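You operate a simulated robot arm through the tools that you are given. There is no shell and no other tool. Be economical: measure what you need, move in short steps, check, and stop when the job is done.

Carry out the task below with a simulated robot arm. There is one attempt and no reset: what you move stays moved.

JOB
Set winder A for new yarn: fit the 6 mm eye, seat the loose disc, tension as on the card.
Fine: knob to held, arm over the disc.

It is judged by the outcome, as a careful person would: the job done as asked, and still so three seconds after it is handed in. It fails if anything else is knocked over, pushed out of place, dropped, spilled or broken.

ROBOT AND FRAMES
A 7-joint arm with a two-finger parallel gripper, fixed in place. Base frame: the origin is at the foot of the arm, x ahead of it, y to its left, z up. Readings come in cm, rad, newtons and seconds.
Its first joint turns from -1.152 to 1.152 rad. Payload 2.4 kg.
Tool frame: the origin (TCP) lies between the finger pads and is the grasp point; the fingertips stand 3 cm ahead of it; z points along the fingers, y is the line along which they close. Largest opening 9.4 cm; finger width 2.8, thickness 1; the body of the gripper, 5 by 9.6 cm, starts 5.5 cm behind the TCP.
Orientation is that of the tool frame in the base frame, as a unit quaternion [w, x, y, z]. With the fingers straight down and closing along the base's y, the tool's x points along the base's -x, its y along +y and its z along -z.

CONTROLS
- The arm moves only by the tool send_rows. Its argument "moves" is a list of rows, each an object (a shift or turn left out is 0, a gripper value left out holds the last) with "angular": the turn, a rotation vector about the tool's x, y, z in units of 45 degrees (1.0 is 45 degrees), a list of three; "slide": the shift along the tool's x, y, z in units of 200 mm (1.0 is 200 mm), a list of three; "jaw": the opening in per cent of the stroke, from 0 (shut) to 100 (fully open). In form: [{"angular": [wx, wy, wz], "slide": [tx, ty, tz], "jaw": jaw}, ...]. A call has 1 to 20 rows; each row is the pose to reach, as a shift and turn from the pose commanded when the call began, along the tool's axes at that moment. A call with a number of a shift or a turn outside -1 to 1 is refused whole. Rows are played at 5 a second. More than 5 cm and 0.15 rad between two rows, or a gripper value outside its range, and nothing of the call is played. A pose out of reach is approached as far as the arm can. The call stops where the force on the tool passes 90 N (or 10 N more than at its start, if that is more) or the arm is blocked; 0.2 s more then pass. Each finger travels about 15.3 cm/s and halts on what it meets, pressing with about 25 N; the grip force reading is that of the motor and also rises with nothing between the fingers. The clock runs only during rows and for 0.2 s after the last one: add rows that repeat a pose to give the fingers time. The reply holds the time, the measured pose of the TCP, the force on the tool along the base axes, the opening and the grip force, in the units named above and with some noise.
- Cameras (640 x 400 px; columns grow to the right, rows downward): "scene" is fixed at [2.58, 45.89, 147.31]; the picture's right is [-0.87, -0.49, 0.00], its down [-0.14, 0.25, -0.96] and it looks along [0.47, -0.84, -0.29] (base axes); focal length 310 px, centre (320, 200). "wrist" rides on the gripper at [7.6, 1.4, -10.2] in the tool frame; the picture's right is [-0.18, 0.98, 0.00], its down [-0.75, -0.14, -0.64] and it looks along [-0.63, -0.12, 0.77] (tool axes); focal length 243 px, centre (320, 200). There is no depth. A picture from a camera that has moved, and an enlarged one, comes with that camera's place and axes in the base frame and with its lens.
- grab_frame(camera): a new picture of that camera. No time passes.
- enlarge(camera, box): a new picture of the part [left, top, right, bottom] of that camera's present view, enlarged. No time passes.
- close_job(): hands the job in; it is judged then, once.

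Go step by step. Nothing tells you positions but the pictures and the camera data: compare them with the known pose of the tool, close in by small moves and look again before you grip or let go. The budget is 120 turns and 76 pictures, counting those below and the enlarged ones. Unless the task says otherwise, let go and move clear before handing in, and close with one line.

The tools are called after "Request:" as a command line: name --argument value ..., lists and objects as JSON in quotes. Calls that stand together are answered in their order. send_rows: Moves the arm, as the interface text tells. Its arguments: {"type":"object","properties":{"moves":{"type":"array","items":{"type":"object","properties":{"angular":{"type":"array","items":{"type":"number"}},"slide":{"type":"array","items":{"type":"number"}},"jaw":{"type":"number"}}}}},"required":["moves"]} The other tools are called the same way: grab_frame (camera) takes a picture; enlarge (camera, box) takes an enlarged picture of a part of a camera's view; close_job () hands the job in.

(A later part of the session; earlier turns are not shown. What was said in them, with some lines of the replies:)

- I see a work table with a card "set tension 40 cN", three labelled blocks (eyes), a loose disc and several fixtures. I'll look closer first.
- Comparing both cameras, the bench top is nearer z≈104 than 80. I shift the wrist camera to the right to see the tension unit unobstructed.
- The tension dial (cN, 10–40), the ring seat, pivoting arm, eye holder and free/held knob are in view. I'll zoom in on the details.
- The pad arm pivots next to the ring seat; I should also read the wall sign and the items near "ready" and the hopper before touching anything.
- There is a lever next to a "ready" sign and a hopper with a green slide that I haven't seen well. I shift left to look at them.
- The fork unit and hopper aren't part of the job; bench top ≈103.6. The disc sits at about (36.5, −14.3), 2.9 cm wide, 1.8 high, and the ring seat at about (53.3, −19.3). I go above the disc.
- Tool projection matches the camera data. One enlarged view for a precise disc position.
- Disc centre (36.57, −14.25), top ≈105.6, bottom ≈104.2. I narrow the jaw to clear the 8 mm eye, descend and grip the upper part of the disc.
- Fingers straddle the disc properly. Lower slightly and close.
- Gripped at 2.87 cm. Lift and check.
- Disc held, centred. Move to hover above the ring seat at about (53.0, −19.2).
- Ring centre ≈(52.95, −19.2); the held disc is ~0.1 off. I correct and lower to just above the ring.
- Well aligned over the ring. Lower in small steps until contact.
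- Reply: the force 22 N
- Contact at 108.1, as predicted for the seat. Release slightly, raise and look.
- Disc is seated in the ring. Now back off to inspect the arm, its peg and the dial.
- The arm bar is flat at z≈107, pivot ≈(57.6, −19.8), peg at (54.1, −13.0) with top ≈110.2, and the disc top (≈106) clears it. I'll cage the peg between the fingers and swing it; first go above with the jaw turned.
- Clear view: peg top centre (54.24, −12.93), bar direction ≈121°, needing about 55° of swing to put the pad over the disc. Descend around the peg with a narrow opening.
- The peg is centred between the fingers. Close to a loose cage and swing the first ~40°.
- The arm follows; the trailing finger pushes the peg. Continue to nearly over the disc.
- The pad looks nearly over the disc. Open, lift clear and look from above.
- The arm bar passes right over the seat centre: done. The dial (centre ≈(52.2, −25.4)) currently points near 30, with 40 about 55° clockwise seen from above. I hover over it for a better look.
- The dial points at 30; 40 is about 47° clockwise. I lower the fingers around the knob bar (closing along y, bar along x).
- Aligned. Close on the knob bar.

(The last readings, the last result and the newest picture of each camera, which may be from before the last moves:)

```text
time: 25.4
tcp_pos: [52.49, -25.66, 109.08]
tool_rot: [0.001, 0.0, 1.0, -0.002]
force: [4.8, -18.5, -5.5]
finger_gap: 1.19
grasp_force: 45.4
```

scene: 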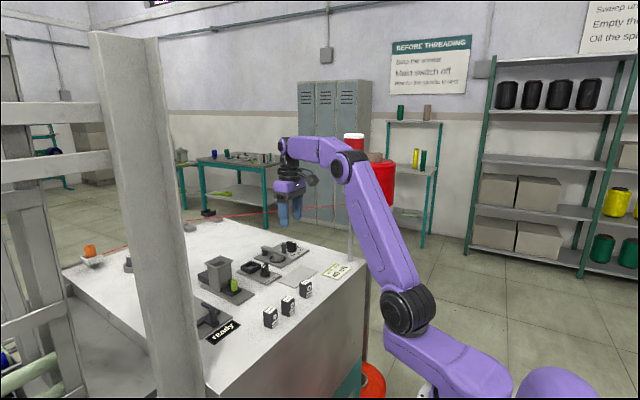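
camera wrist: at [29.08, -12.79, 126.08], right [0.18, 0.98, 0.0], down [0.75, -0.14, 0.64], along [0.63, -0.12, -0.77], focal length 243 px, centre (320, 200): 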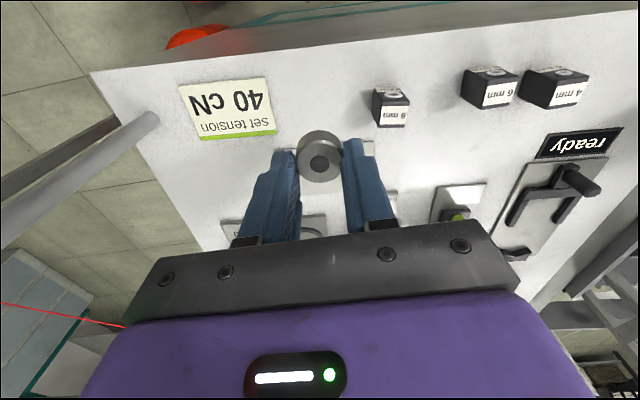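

Gripped. Turn clockwise (seen from above) ~43° first, then check.

Request:
send_rows --moves '[{"slide": [0, -0.004, 0], "angular": [0, 0, 0.12], "jaw": 5}, {"slide": [0, -0.004, 0], "angular": [0, 0, 0.26]}, {"slide": [0, -0.004, 0], "angular": [0, 0, 0.4]}, {"slide": [0, -0.004, 0], "angular": [0, 0, 0.54]}, {"slide": [0, -0.004, 0], "angular": [0, 0, 0.68]}, {"slide": [0, -0.004, 0], "angular": [0, 0, 0.82]}, {"slide": [0, -0.004, 0], "angular": [0, 0, 0.95]}, {"slide": [0, -0.004, 0], "angular": [0, 0, 0.95]}]'

Request:
enlarge --camera "wrist" --box '[240, 80, 400, 200]'

```text
time: 27.2
tcp_pos: [52.44, -25.52, 108.82]
tool_rot: [0.0, 0.365, 0.931, 0.0]
force: [5.4, -18.1, 9.5]
finger_gap: 1.2
grasp_force: 45.3
```

```text
3.33 times, centred on (320, 140) of wrist
camera zoom: at [47.89, -19.3, 119.26], right [0.8, 0.6, 0.0], down [0.46, -0.61, 0.64], along [0.38, -0.52, -0.77], focal length 809 px, centre (320, 400)
```

zoom: 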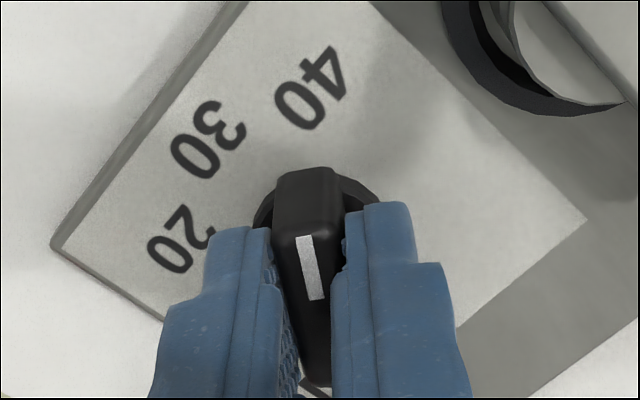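

The pointer lags slightly, at about 137° with 40 near 129°. Turn a bit more.

Request:
send_rows --moves '[{"angular": [0, 0, 0.08]}, {"angular": [0, 0, 0.15]}, {"angular": [0, 0, 0.15]}]'

Request:
enlarge --camera "wrist" --box '[260, 80, 380, 170]'

```text
time: 28.0
tcp_pos: [52.41, -25.6, 109.05]
tool_rot: [0.001, 0.418, 0.908, -0.001]
force: [5.9, -21.3, 14.2]
finger_gap: 1.2
grasp_force: 45.2
```

```text
4.44 times, centred on (320, 125) of wrist
camera zoom: at [48.65, -18.79, 119.25], right [0.87, 0.5, 0.0], down [0.38, -0.66, 0.64], along [0.32, -0.56, -0.76], focal length 1078 px, centre (320, 533)
```

zoom: 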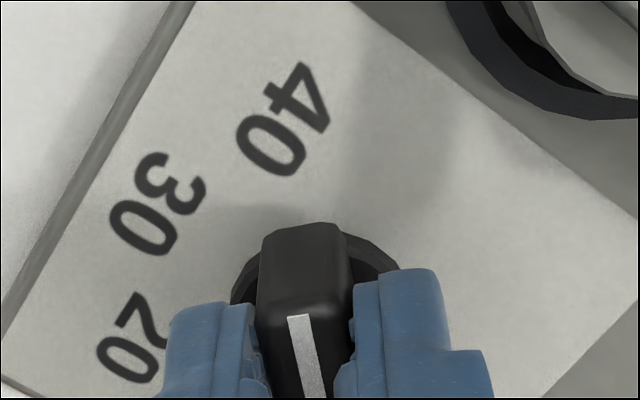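

The pointer now lies along the 40 label. Release, lift and check.

Request:
send_rows --moves '[{"jaw": 20}, {"jaw": 34}, {"jaw": 34, "slide": [0, 0, -0.1]}, {"jaw": 34, "slide": [0, 0, -0.25]}, {"jaw": 50, "slide": [0, 0, -0.4]}, {"jaw": 50, "slide": [0, 0, -0.4]}]'

Request:
enlarge --camera "wrist" --box '[260, 70, 380, 160]'

```text
time: 29.4
tcp_pos: [52.41, -25.68, 117.0]
tool_rot: [0.0, 0.418, 0.908, 0.0]
force: [0.0, 0.0, 1.1]
finger_gap: 4.72
grasp_force: 0.0
```

```text
4.44 times, centred on (320, 115) of wrist
camera zoom: at [48.58, -18.75, 127.25], right [0.87, 0.5, 0.0], down [0.38, -0.66, 0.64], along [0.32, -0.56, -0.77], focal length 1078 px, centre (320, 578)
```

zoom: 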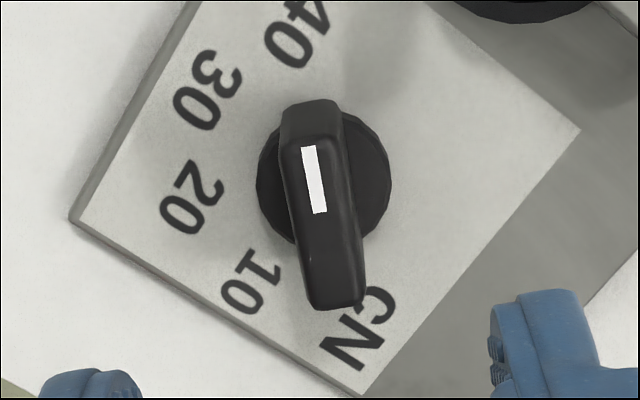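

The pointer (≈130°) coincides with 40 (≈131°). Next the 6 mm eye: retreat and turn the gripper back.

Request:
send_rows --moves '[{"slide": [0.1125, 0, -0.05], "angular": [0, 0, -0.14]}, {"slide": [0.225, 0, -0.1], "angular": [0, 0, -0.28]}, {"slide": [0.3375, 0, -0.1], "angular": [0, 0, -0.42]}, {"slide": [0.45, 0, -0.1], "angular": [0, 0, -0.56]}, {"slide": [0.5625, 0, -0.1], "angular": [0, 0, -0.7]}, {"slide": [0.675, 0, -0.1], "angular": [0, 0, -0.84]}, {"slide": [0.79, 0, -0.1], "angular": [0, 0, -0.98]}, {"slide": [0.9, 0, -0.1], "angular": [0, 0, -0.98]}, {"slide": [0.9, 0, -0.1], "angular": [0, 0, -0.98]}]'

```text
time: 31.4
tcp_pos: [40.68, -11.81, 119.09]
tool_rot: [-0.001, 0.046, 0.999, 0.0]
force: [-0.1, -0.5, 0.6]
finger_gap: 4.7
grasp_force: 0.0
```

Request:
send_rows --moves '[{"slide": [0.09, 0.168, 0], "angular": [0, 0, -0.06], "jaw": 60}, {"slide": [0.18, 0.336, 0], "angular": [0, 0, -0.118]}, {"slide": [0.2675, 0.5025, 0], "angular": [0, 0, -0.118]}, {"slide": [0.2675, 0.5025, 0], "angular": [0, 0, -0.118]}, {"slide": [0.2675, 0.5025, 0], "angular": [0, 0, -0.118]}]'

Request:
enlarge --camera "wrist" --box '[250, 60, 390, 160]'

Request:
enlarge --camera "scene" --box '[255, 265, 335, 335]'

```text
time: 32.6
tcp_pos: [36.46, -1.46, 118.84]
tool_rot: [0.0, 0.0, 1.0, 0.0]
force: [0.3, 0.1, 0.1]
finger_gap: 5.63
grasp_force: 0.0
```

```text
4.00 times, centred on (320, 110) of wrist
camera zoom: at [28.8, 0.15, 129.28], right [0.18, 0.98, 0.0], down [0.75, -0.14, 0.64], along [0.63, -0.12, -0.77], focal length 970 px, centre (320, 560)
```

zoom: 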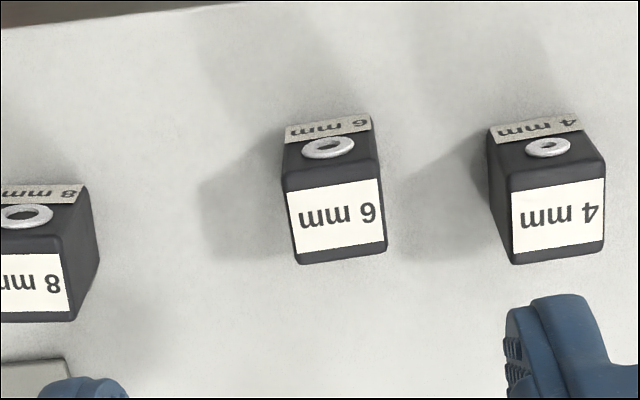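

```text
5.71 times, centred on (295, 300) of scene
camera zoom: at [2.58, 45.89, 147.31], right [-0.87, -0.49, 0.0], down [-0.14, 0.25, -0.96], along [0.47, -0.84, -0.29], focal length 1772 px, centre (463, -371)
```

zoom: 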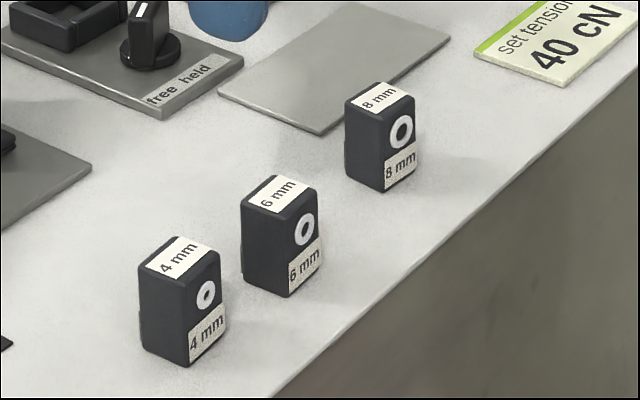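

The 6 mm eye is the middle one: top centre (36.7, −1.0), top z≈108.1, about 2.0 wide in y, nearly square to the base. Descend with a 3.2 cm opening.

Request:
send_rows --moves '[{"slide": [-0.012, 0.023, 0.05], "jaw": 34}, {"slide": [-0.012, 0.023, 0.2], "jaw": 34}, {"slide": [-0.012, 0.023, 0.35], "jaw": 34}, {"slide": [-0.012, 0.023, 0.42], "jaw": 34}, {"slide": [-0.012, 0.023, 0.42], "jaw": 34}]'

Request:
enlarge --camera "wrist" --box '[230, 80, 410, 210]'

```text
time: 33.8
tcp_pos: [36.67, -1.07, 110.5]
tool_rot: [0.0, 0.0, 1.0, 0.0]
force: [1.2, 0.3, 0.2]
finger_gap: 3.22
grasp_force: 0.0
```

```text
3.08 times, centred on (320, 145) of wrist
camera zoom: at [29.04, 0.54, 120.78], right [0.18, 0.98, 0.0], down [0.75, -0.14, 0.64], along [0.63, -0.12, -0.77], focal length 746 px, centre (320, 369)
```

zoom: 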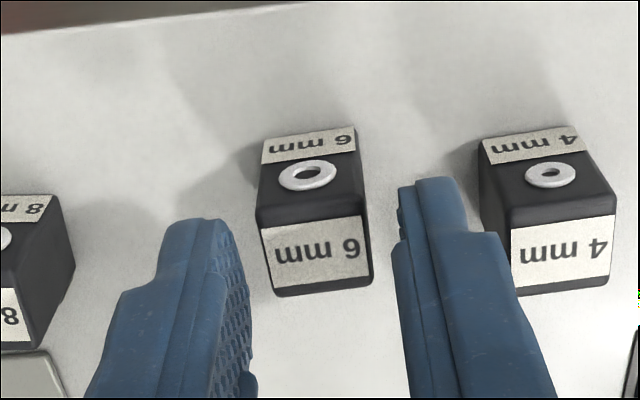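

Good. Lower 1.3 cm more and close.

Request:
send_rows --moves '[{"slide": [0, 0.002, 0.04], "jaw": 34}, {"slide": [0, 0.002, 0.065], "jaw": 34}, {"slide": [0, 0.002, 0.065], "jaw": 20}, {"slide": [0, 0.002, 0.065], "jaw": 12}, {"slide": [0, 0.002, 0.065], "jaw": 12}, {"slide": [0, 0.002, 0.065], "jaw": 12}]'

```text
time: 35.2
tcp_pos: [36.67, -0.96, 109.29]
tool_rot: [-0.001, 0.0, 1.0, 0.0]
force: [0.6, 0.8, 3.0]
finger_gap: 2.09
grasp_force: 25.4
```

Gripped at 2.09 cm. Lift, then carry via y=−11 over to the socket area and look.

Request:
send_rows --moves '[{"slide": [0, 0, -0.15], "jaw": 12}, {"slide": [0, 0, -0.35]}, {"slide": [0, 0, -0.5]}, {"slide": [0, -0.24, -0.5]}, {"slide": [0, -0.48, -0.5]}, {"slide": [-0.24, -0.5, -0.5]}, {"slide": [-0.48, -0.5, -0.5]}, {"slide": [-0.72, -0.5, -0.5]}, {"slide": [-0.95, -0.5, -0.5]}, {"slide": [-0.95, -0.5, -0.5]}, {"slide": [-0.95, -0.5, -0.5]}]'

Request:
enlarge --camera "wrist" --box '[240, 50, 400, 170]'

Request:
enlarge --camera "scene" --box '[220, 210, 310, 280]'

```text
time: 37.6
tcp_pos: [55.65, -10.92, 119.24]
tool_rot: [0.0, -0.001, 1.0, 0.0]
force: [-0.8, -0.1, -0.5]
finger_gap: 2.07
grasp_force: 24.7
```

```text
3.33 times, centred on (320, 110) of wrist
camera zoom: at [47.97, -9.44, 129.51], right [0.18, 0.98, 0.0], down [0.75, -0.14, 0.64], along [0.63, -0.12, -0.77], focal length 809 px, centre (320, 500)
```

zoom: 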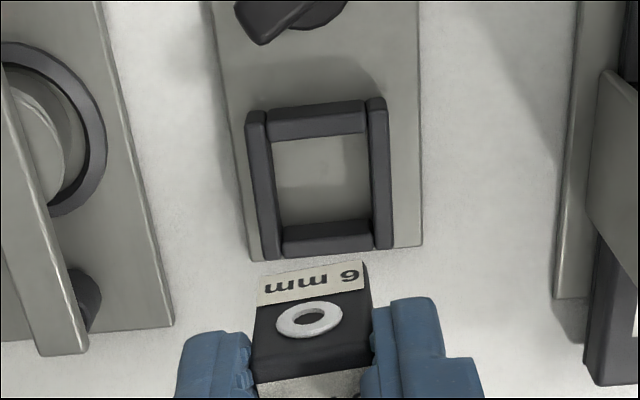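

```text
5.71 times, centred on (265, 245) of scene
camera zoom: at [2.58, 45.89, 147.31], right [-0.87, -0.49, 0.0], down [-0.14, 0.25, -0.96], along [0.47, -0.84, -0.29], focal length 1772 px, centre (634, -57)
```

zoom: 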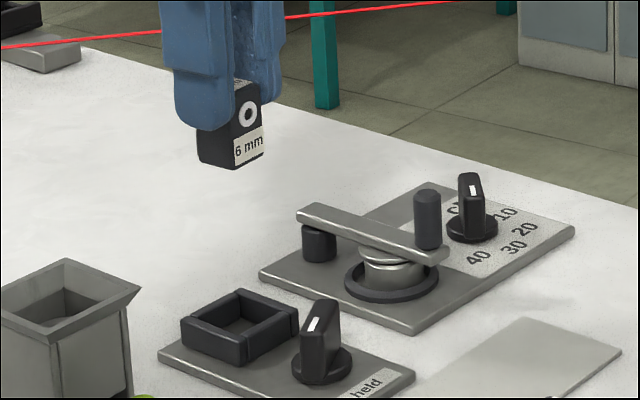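

Socket centre ≈(55.9, −10.9), inner ≈2.8 cm square, yaw ≈−6°, rim z≈106.1. I align and lower to just above the rim.

Request:
send_rows --moves '[{"slide": [-0.0125, 0, 0.1], "angular": [0, 0, 0.07]}, {"slide": [-0.0125, 0, 0.22], "angular": [0, 0, 0.133]}, {"slide": [-0.0125, 0, 0.34], "angular": [0, 0, 0.133]}, {"slide": [-0.0125, 0, 0.36], "angular": [0, 0, 0.133]}, {"slide": [-0.0125, 0, 0.36], "angular": [0, 0, 0.133]}]'

Request:
enlarge --camera "wrist" --box '[240, 60, 400, 180]'

Request:
enlarge --camera "scene" --box '[230, 225, 300, 280]'

```text
time: 38.8
tcp_pos: [55.88, -10.85, 111.96]
tool_rot: [0.0, 0.052, 0.999, 0.0]
force: [0.3, 0.4, -1.4]
finger_gap: 2.07
grasp_force: 25.0
```

```text
3.33 times, centred on (320, 120) of wrist
camera zoom: at [48.42, -8.59, 122.32], right [0.29, 0.96, 0.0], down [0.73, -0.22, 0.64], along [0.62, -0.18, -0.77], focal length 809 px, centre (320, 467)
```

zoom: 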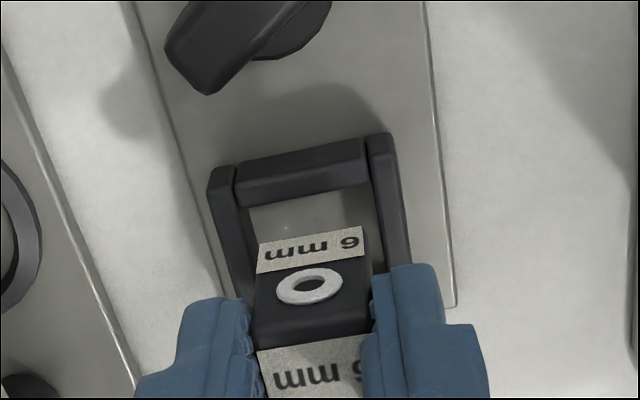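

```text
7.27 times, centred on (265, 252) of scene
camera zoom: at [2.58, 45.89, 147.31], right [-0.87, -0.49, 0.0], down [-0.14, 0.25, -0.96], along [0.47, -0.84, -0.29], focal length 2255 px, centre (720, -182)
```

zoom: 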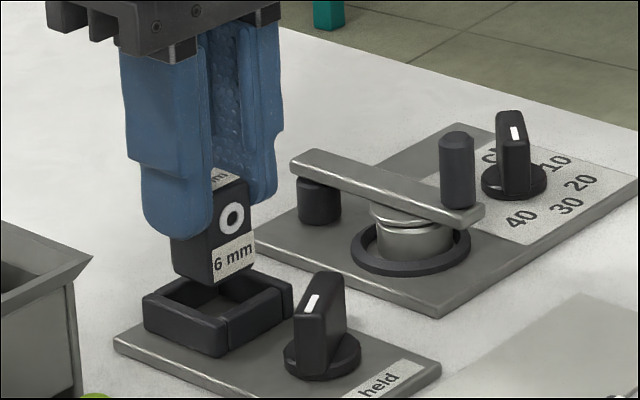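

The block is centred over the opening. Lower it in gradually.

Request:
send_rows --moves '[{"slide": [0.004, 0, 0.03]}, {"slide": [0.004, 0, 0.06]}, {"slide": [0.004, 0, 0.085]}, {"slide": [0.004, 0, 0.1]}, {"slide": [0.004, 0, 0.1]}]'

```text
time: 40.0
tcp_pos: [55.73, -10.79, 110.1]
tool_rot: [0.0, 0.053, 0.999, 0.0]
force: [-0.2, -1.0, -0.6]
finger_gap: 2.09
grasp_force: 25.4
```

Request:
send_rows --moves '[{"slide": [0, 0, 0.008]}, {"slide": [0, 0, 0.016]}, {"slide": [0, 0, 0.02]}]'

Request:
enlarge --camera "scene" --box '[230, 225, 300, 280]'

```text
time: 40.8
tcp_pos: [55.76, -10.8, 109.82]
tool_rot: [0.001, 0.052, 0.999, 0.0]
force: [-3.9, 0.8, 19.8]
finger_gap: 2.09
grasp_force: 25.0
```

```text
7.27 times, centred on (265, 252) of scene
camera zoom: at [2.53, 45.9, 147.31], right [-0.87, -0.49, 0.0], down [-0.14, 0.25, -0.96], along [0.47, -0.84, -0.29], focal length 2255 px, centre (720, -182)
```

zoom: 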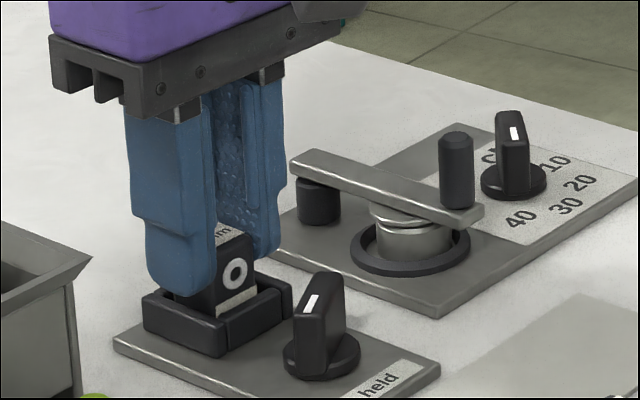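

Seated on the plate at the predicted depth. Release gently and lift.

Request:
send_rows --moves '[{"slide": [0, 0, -0.005], "jaw": 26}, {"slide": [0, 0, -0.005], "jaw": 32}, {"slide": [0, 0, -0.005], "jaw": 32}, {"slide": [0, 0, -0.15], "jaw": 32}, {"slide": [0, 0, -0.35], "jaw": 32}, {"slide": [0, 0, -0.4], "jaw": 40}, {"slide": [0, 0, -0.4], "jaw": 40}]'

Request:
enlarge --camera "wrist" --box '[240, 60, 400, 180]'

Request:
enlarge --camera "scene" --box '[230, 225, 300, 280]'

```text
time: 42.4
tcp_pos: [55.71, -10.83, 117.59]
tool_rot: [0.0, 0.052, 0.999, 0.001]
force: [-0.5, -0.6, 0.0]
finger_gap: 3.78
grasp_force: 0.0
```

```text
3.33 times, centred on (320, 120) of wrist
camera zoom: at [48.33, -8.54, 127.94], right [0.29, 0.96, 0.0], down [0.73, -0.22, 0.64], along [0.61, -0.18, -0.77], focal length 809 px, centre (320, 467)
```

zoom: 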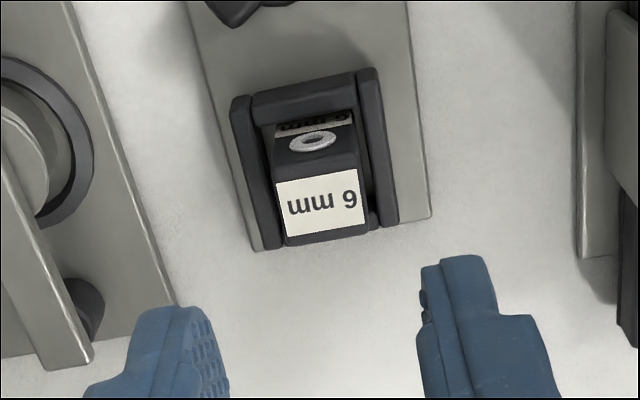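

```text
7.27 times, centred on (265, 252) of scene
camera zoom: at [2.58, 45.89, 147.31], right [-0.87, -0.49, 0.0], down [-0.14, 0.25, -0.96], along [0.47, -0.84, -0.29], focal length 2255 px, centre (720, -182)
```

zoom: 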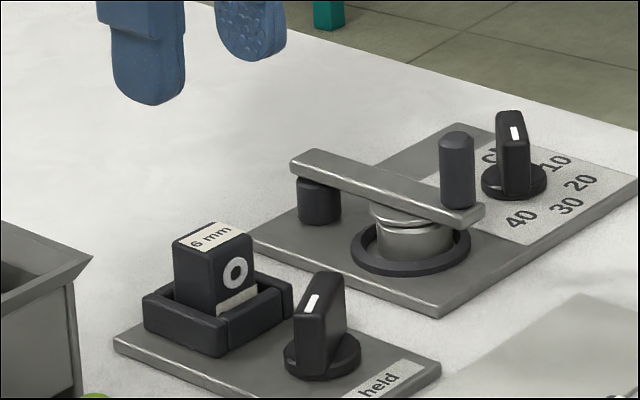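

The 6 mm eye sits in its holder. Now hover over the free/held knob.

Request:
send_rows --moves '[{"slide": [0.12, -0.005, 0], "jaw": 50}, {"slide": [0.235, -0.01, 0], "jaw": 50}, {"slide": [0.235, -0.01, 0], "jaw": 50}, {"slide": [0.235, -0.01, 0], "jaw": 50}]'

Request:
enlarge --camera "wrist" --box '[240, 60, 400, 180]'

```text
time: 43.4
tcp_pos: [51.07, -10.64, 117.6]
tool_rot: [0.0, 0.053, 0.999, 0.0]
force: [0.3, 0.5, -0.1]
finger_gap: 4.74
grasp_force: 0.0
```

```text
3.33 times, centred on (320, 120) of wrist
camera zoom: at [43.65, -8.25, 127.93], right [0.29, 0.96, 0.0], down [0.73, -0.22, 0.64], along [0.62, -0.18, -0.77], focal length 809 px, centre (320, 467)
```

zoom: 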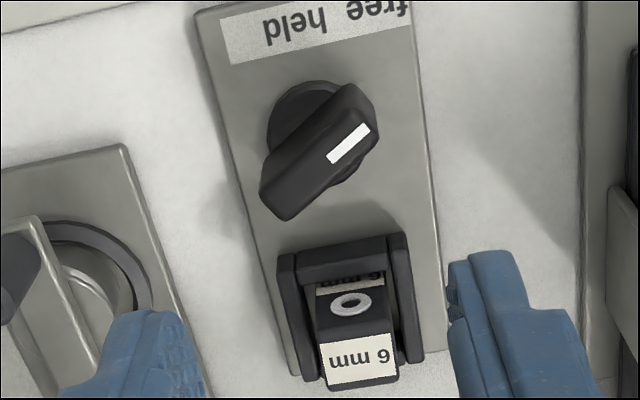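

The knob pointer is ~112°, "held" label direction ~170°. A closer look at the label strip first.

Request:
enlarge --camera "wrist" --box '[280, 45, 370, 115]'

Request:
enlarge --camera "scene" --box '[240, 250, 300, 295]'

```text
5.71 times, centred on (325, 80) of wrist
camera zoom: at [43.65, -8.25, 127.93], right [0.29, 0.96, 0.0], down [0.73, -0.22, 0.64], along [0.62, -0.18, -0.77], focal length 1386 px, centre (291, 886)
```

zoom: 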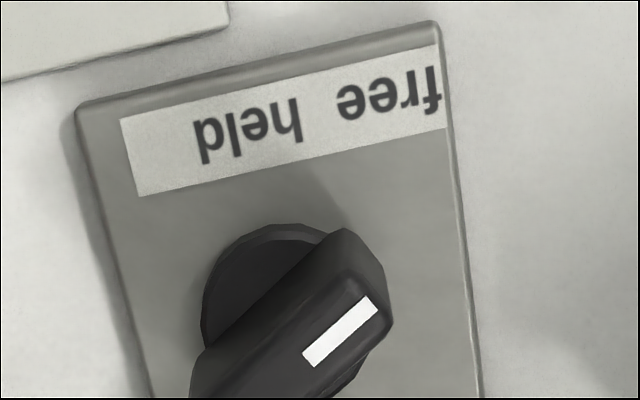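

```text
8.89 times, centred on (270, 272) of scene
camera zoom: at [2.58, 45.89, 147.31], right [-0.87, -0.49, 0.0], down [-0.14, 0.25, -0.96], along [0.47, -0.84, -0.29], focal length 2756 px, centre (764, -444)
```

zoom: 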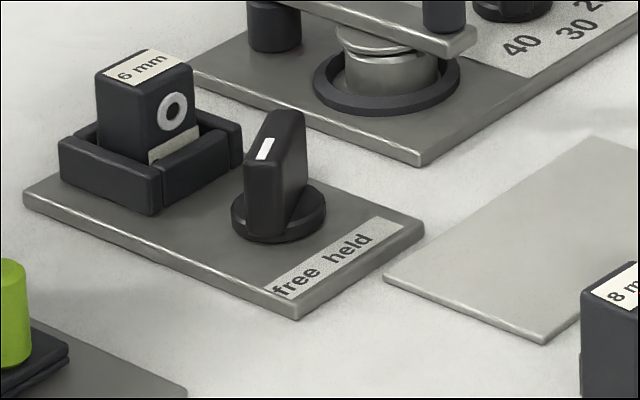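

"held" lies on the plate's axis (≈174°), so the knob needs ≈61° counter-clockwise from above. I pre-turn the gripper to straddle the bar.

Request:
send_rows --moves '[{"slide": [0.028, 0.0167, 0], "angular": [0, 0, 0.16], "jaw": 36}, {"slide": [0.028, 0.0167, 0], "angular": [0, 0, 0.33]}, {"slide": [0.028, 0.0167, 0], "angular": [0, 0, 0.5]}, {"slide": [0.028, 0.0167, 0], "angular": [0, 0, 0.67]}, {"slide": [0.028, 0.0167, 0], "angular": [0, 0, 0.84]}, {"slide": [0.028, 0.0167, 0], "angular": [0, 0, 0.98]}, {"slide": [0.028, 0.0167, 0], "angular": [0, 0, 0.98]}]'

Request:
send_rows --moves '[{"angular": [0, 0, 0.15]}, {"angular": [0, 0, 0.3]}, {"angular": [0, 0, 0.38]}, {"slide": [0, 0, 0.15], "angular": [0, 0, 0.38]}, {"slide": [0, 0, 0.25], "angular": [0, 0, 0.38]}, {"slide": [0, 0, 0.25], "angular": [0, 0, 0.38]}]'

Request:
enlarge --camera "wrist" --box '[240, 70, 400, 190]'

```text
time: 45.0
tcp_pos: [50.57, -10.17, 117.7]
tool_rot: [0.0, 0.424, 0.906, 0.0]
force: [-0.1, 0.4, 0.3]
finger_gap: 3.38
grasp_force: 0.1
```

```text
time: 46.4
tcp_pos: [50.62, -10.31, 112.69]
tool_rot: [-0.001, 0.553, 0.833, -0.001]
force: [-0.4, 0.2, -0.6]
finger_gap: 3.37
grasp_force: 0.0
```

```text
3.33 times, centred on (320, 130) of wrist
camera zoom: at [49.01, -2.57, 122.96], right [0.98, 0.21, 0.0], down [0.16, -0.75, 0.64], along [0.13, -0.63, -0.77], focal length 809 px, centre (320, 433)
```

zoom: 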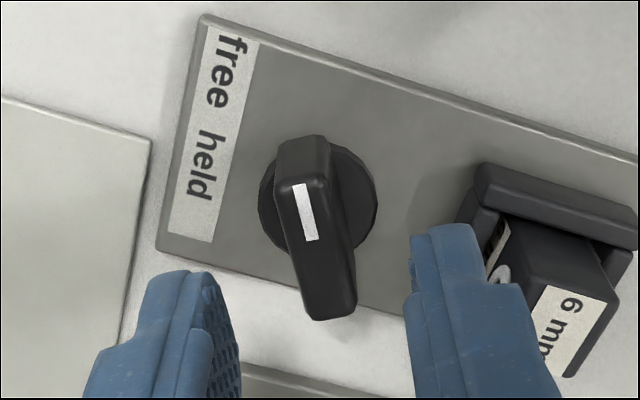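

Aligned with the bar (≈113°). Descend and grip the knob.

Request:
send_rows --moves '[{"slide": [0, 0, 0.1]}, {"slide": [0, 0, 0.185]}, {"slide": [0, 0, 0.185], "jaw": 30}, {"slide": [0, 0, 0.185], "jaw": 15}, {"slide": [0, 0, 0.185], "jaw": 6}, {"slide": [0, 0, 0.185], "jaw": 6}, {"slide": [0, 0, 0.185], "jaw": 6}]'

```text
time: 48.0
tcp_pos: [50.52, -10.23, 108.97]
tool_rot: [0.0, 0.553, 0.833, 0.0]
force: [-11.2, -3.5, -0.8]
finger_gap: 1.21
grasp_force: 45.1
```

Gripped like the dial. Turn 43° counter-clockwise first.

Request:
send_rows --moves '[{"angular": [0, 0, -0.12]}, {"angular": [0, 0, -0.26]}, {"angular": [0, 0, -0.4]}, {"angular": [0, 0, -0.54]}, {"angular": [0, 0, -0.68]}, {"angular": [0, 0, -0.82]}, {"angular": [0, 0, -0.95]}, {"angular": [0, 0, -0.95]}]'

```text
time: 49.8
tcp_pos: [50.47, -10.39, 108.91]
tool_rot: [-0.003, 0.211, 0.977, -0.001]
force: [-25.1, -16.2, -4.2]
finger_gap: 1.18
grasp_force: 45.5
```

Request:
send_rows --moves '[{"angular": [0, 0, -0.12]}, {"angular": [0, 0, -0.25]}, {"angular": [0, 0, -0.38]}, {"angular": [0, 0, -0.38]}]'

Request:
enlarge --camera "wrist" --box '[240, 70, 400, 190]'

```text
time: 50.8
tcp_pos: [50.34, -10.42, 108.98]
tool_rot: [-0.003, 0.065, 0.998, -0.002]
force: [-26.3, -18.3, -5.0]
finger_gap: 1.18
grasp_force: 44.7
```

```text
3.33 times, centred on (320, 130) of wrist
camera zoom: at [43.04, -7.93, 119.27], right [0.31, 0.95, 0.0], down [0.73, -0.24, 0.64], along [0.61, -0.2, -0.77], focal length 809 px, centre (320, 433)
```

zoom: 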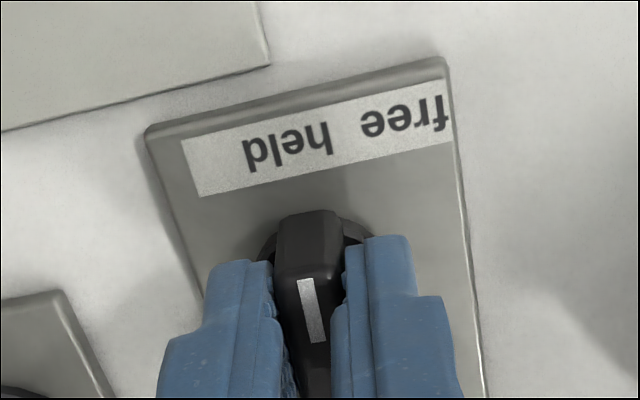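

Pointer ≈171°, "held" ≈174–178°. A little more, then release and check.

Request:
send_rows --moves '[{"angular": [0, 0, -0.05]}, {"angular": [0, 0, -0.1]}, {"angular": [0, 0, -0.1]}, {"angular": [0, 0, -0.1], "jaw": 20}, {"angular": [0, 0, -0.1], "jaw": 34}, {"angular": [0, 0, -0.1], "jaw": 34}, {"angular": [0, 0, -0.1], "slide": [0, 0, -0.1], "jaw": 34}, {"angular": [0, 0, -0.1], "slide": [0, 0, -0.25], "jaw": 34}, {"angular": [0, 0, -0.1], "slide": [0, 0, -0.4], "jaw": 34}, {"angular": [0, 0, -0.1], "slide": [0, 0, -0.4], "jaw": 50}]'

Request:
enlarge --camera "wrist" --box '[250, 40, 400, 160]'

Request:
enlarge --camera "scene" --box '[230, 230, 310, 290]'

```text
time: 53.0
tcp_pos: [50.52, -10.15, 117.0]
tool_rot: [0.0, 0.025, 1.0, 0.0]
force: [0.5, 0.7, 0.3]
finger_gap: 4.69
grasp_force: 0.1
```

```text
3.33 times, centred on (325, 100) of wrist
camera zoom: at [43.03, -8.27, 127.31], right [0.23, 0.97, 0.0], down [0.75, -0.18, 0.64], along [0.62, -0.15, -0.77], focal length 809 px, centre (303, 533)
```

zoom: 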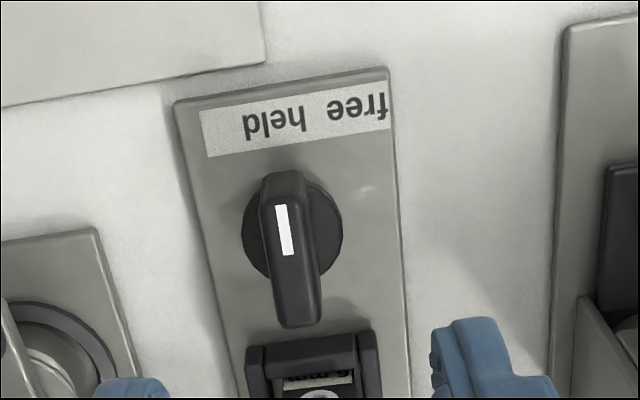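

```text
6.67 times, centred on (270, 260) of scene
camera zoom: at [2.58, 45.89, 147.31], right [-0.87, -0.49, 0.0], down [-0.14, 0.25, -0.96], along [0.47, -0.84, -0.29], focal length 2067 px, centre (653, -200)
```

zoom: 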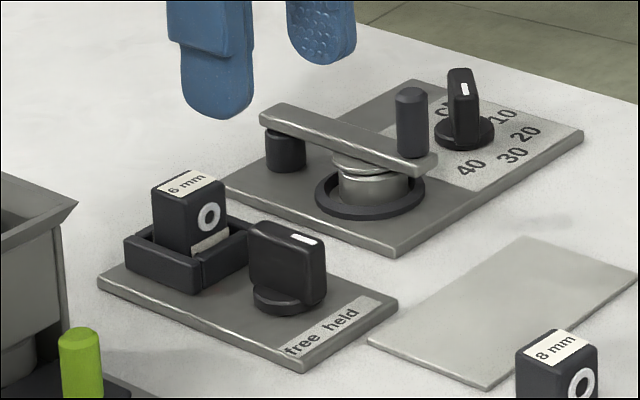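

The knob points at "held", the eye is in, the arm is over the disc and the dial is at 40. Move clear and take a last look.

Request:
send_rows --moves '[{"slide": [0, 0, -0.2]}, {"slide": [0, 0, -0.4]}, {"slide": [0.2, 0, -0.6]}, {"slide": [0.4, 0, -0.7]}, {"slide": [0.6, 0, -0.7]}, {"slide": [0.8, 0, -0.7]}, {"slide": [0.8, 0, -0.7]}]'

Request:
enlarge --camera "scene" --box '[180, 220, 370, 350]'

Request:
enlarge --camera "wrist" --box '[230, 60, 430, 240]'

```text
refused: row 3 steps farther than a row can; nothing moved
```

```text
3.08 times, centred on (275, 285) of scene
camera zoom: at [2.58, 45.89, 147.31], right [-0.87, -0.49, 0.0], down [-0.14, 0.25, -0.96], along [0.47, -0.84, -0.29], focal length 954 px, centre (458, -62)
```

zoom: 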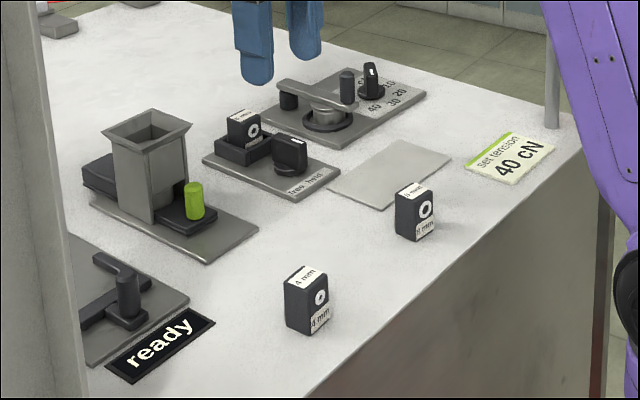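

```text
2.22 times, centred on (330, 150) of wrist
camera zoom: at [43.03, -8.27, 127.31], right [0.23, 0.97, 0.0], down [0.75, -0.18, 0.64], along [0.62, -0.15, -0.77], focal length 539 px, centre (298, 311)
```

zoom: 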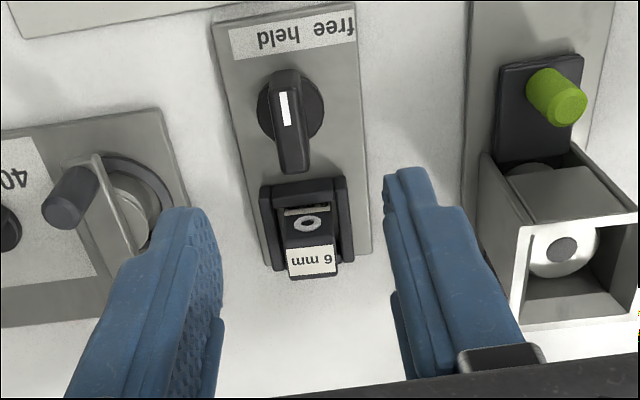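

The step was too long and nothing moved; everything looks right. I retreat with shorter steps.

Request:
send_rows --moves '[{"slide": [0, 0, -0.2]}, {"slide": [0, 0, -0.4]}, {"slide": [0.1, 0, -0.6]}, {"slide": [0.3, 0, -0.65]}, {"slide": [0.5, 0, -0.65]}, {"slide": [0.7, 0, -0.65]}, {"slide": [0.7, 0, -0.65]}]'

Request:
enlarge --camera "wrist" --box '[240, 90, 400, 220]'

```text
time: 54.6
tcp_pos: [36.64, -9.52, 129.87]
tool_rot: [0.0, 0.025, 1.0, 0.0]
force: [-0.4, -0.7, -0.3]
finger_gap: 4.72
grasp_force: 0.1
```

```text
3.08 times, centred on (320, 155) of wrist
camera zoom: at [29.09, -7.62, 140.22], right [0.23, 0.97, 0.0], down [0.75, -0.18, 0.64], along [0.62, -0.15, -0.77], focal length 746 px, centre (320, 338)
```

zoom: 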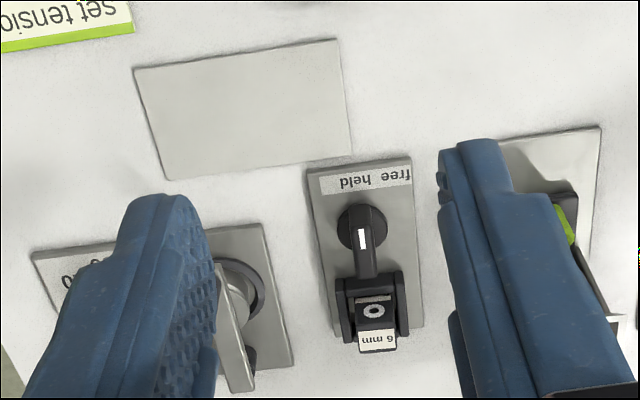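

All settings are in place and the arm is clear, so I hand the job in.

Request:
close_job

```text
The job is handed in.
```

Winder A is set: the 6 mm eye is in its holder with the knob on "held", the loose disc is seated with the arm over it, and the tension dial is on 40 cN as on the card.
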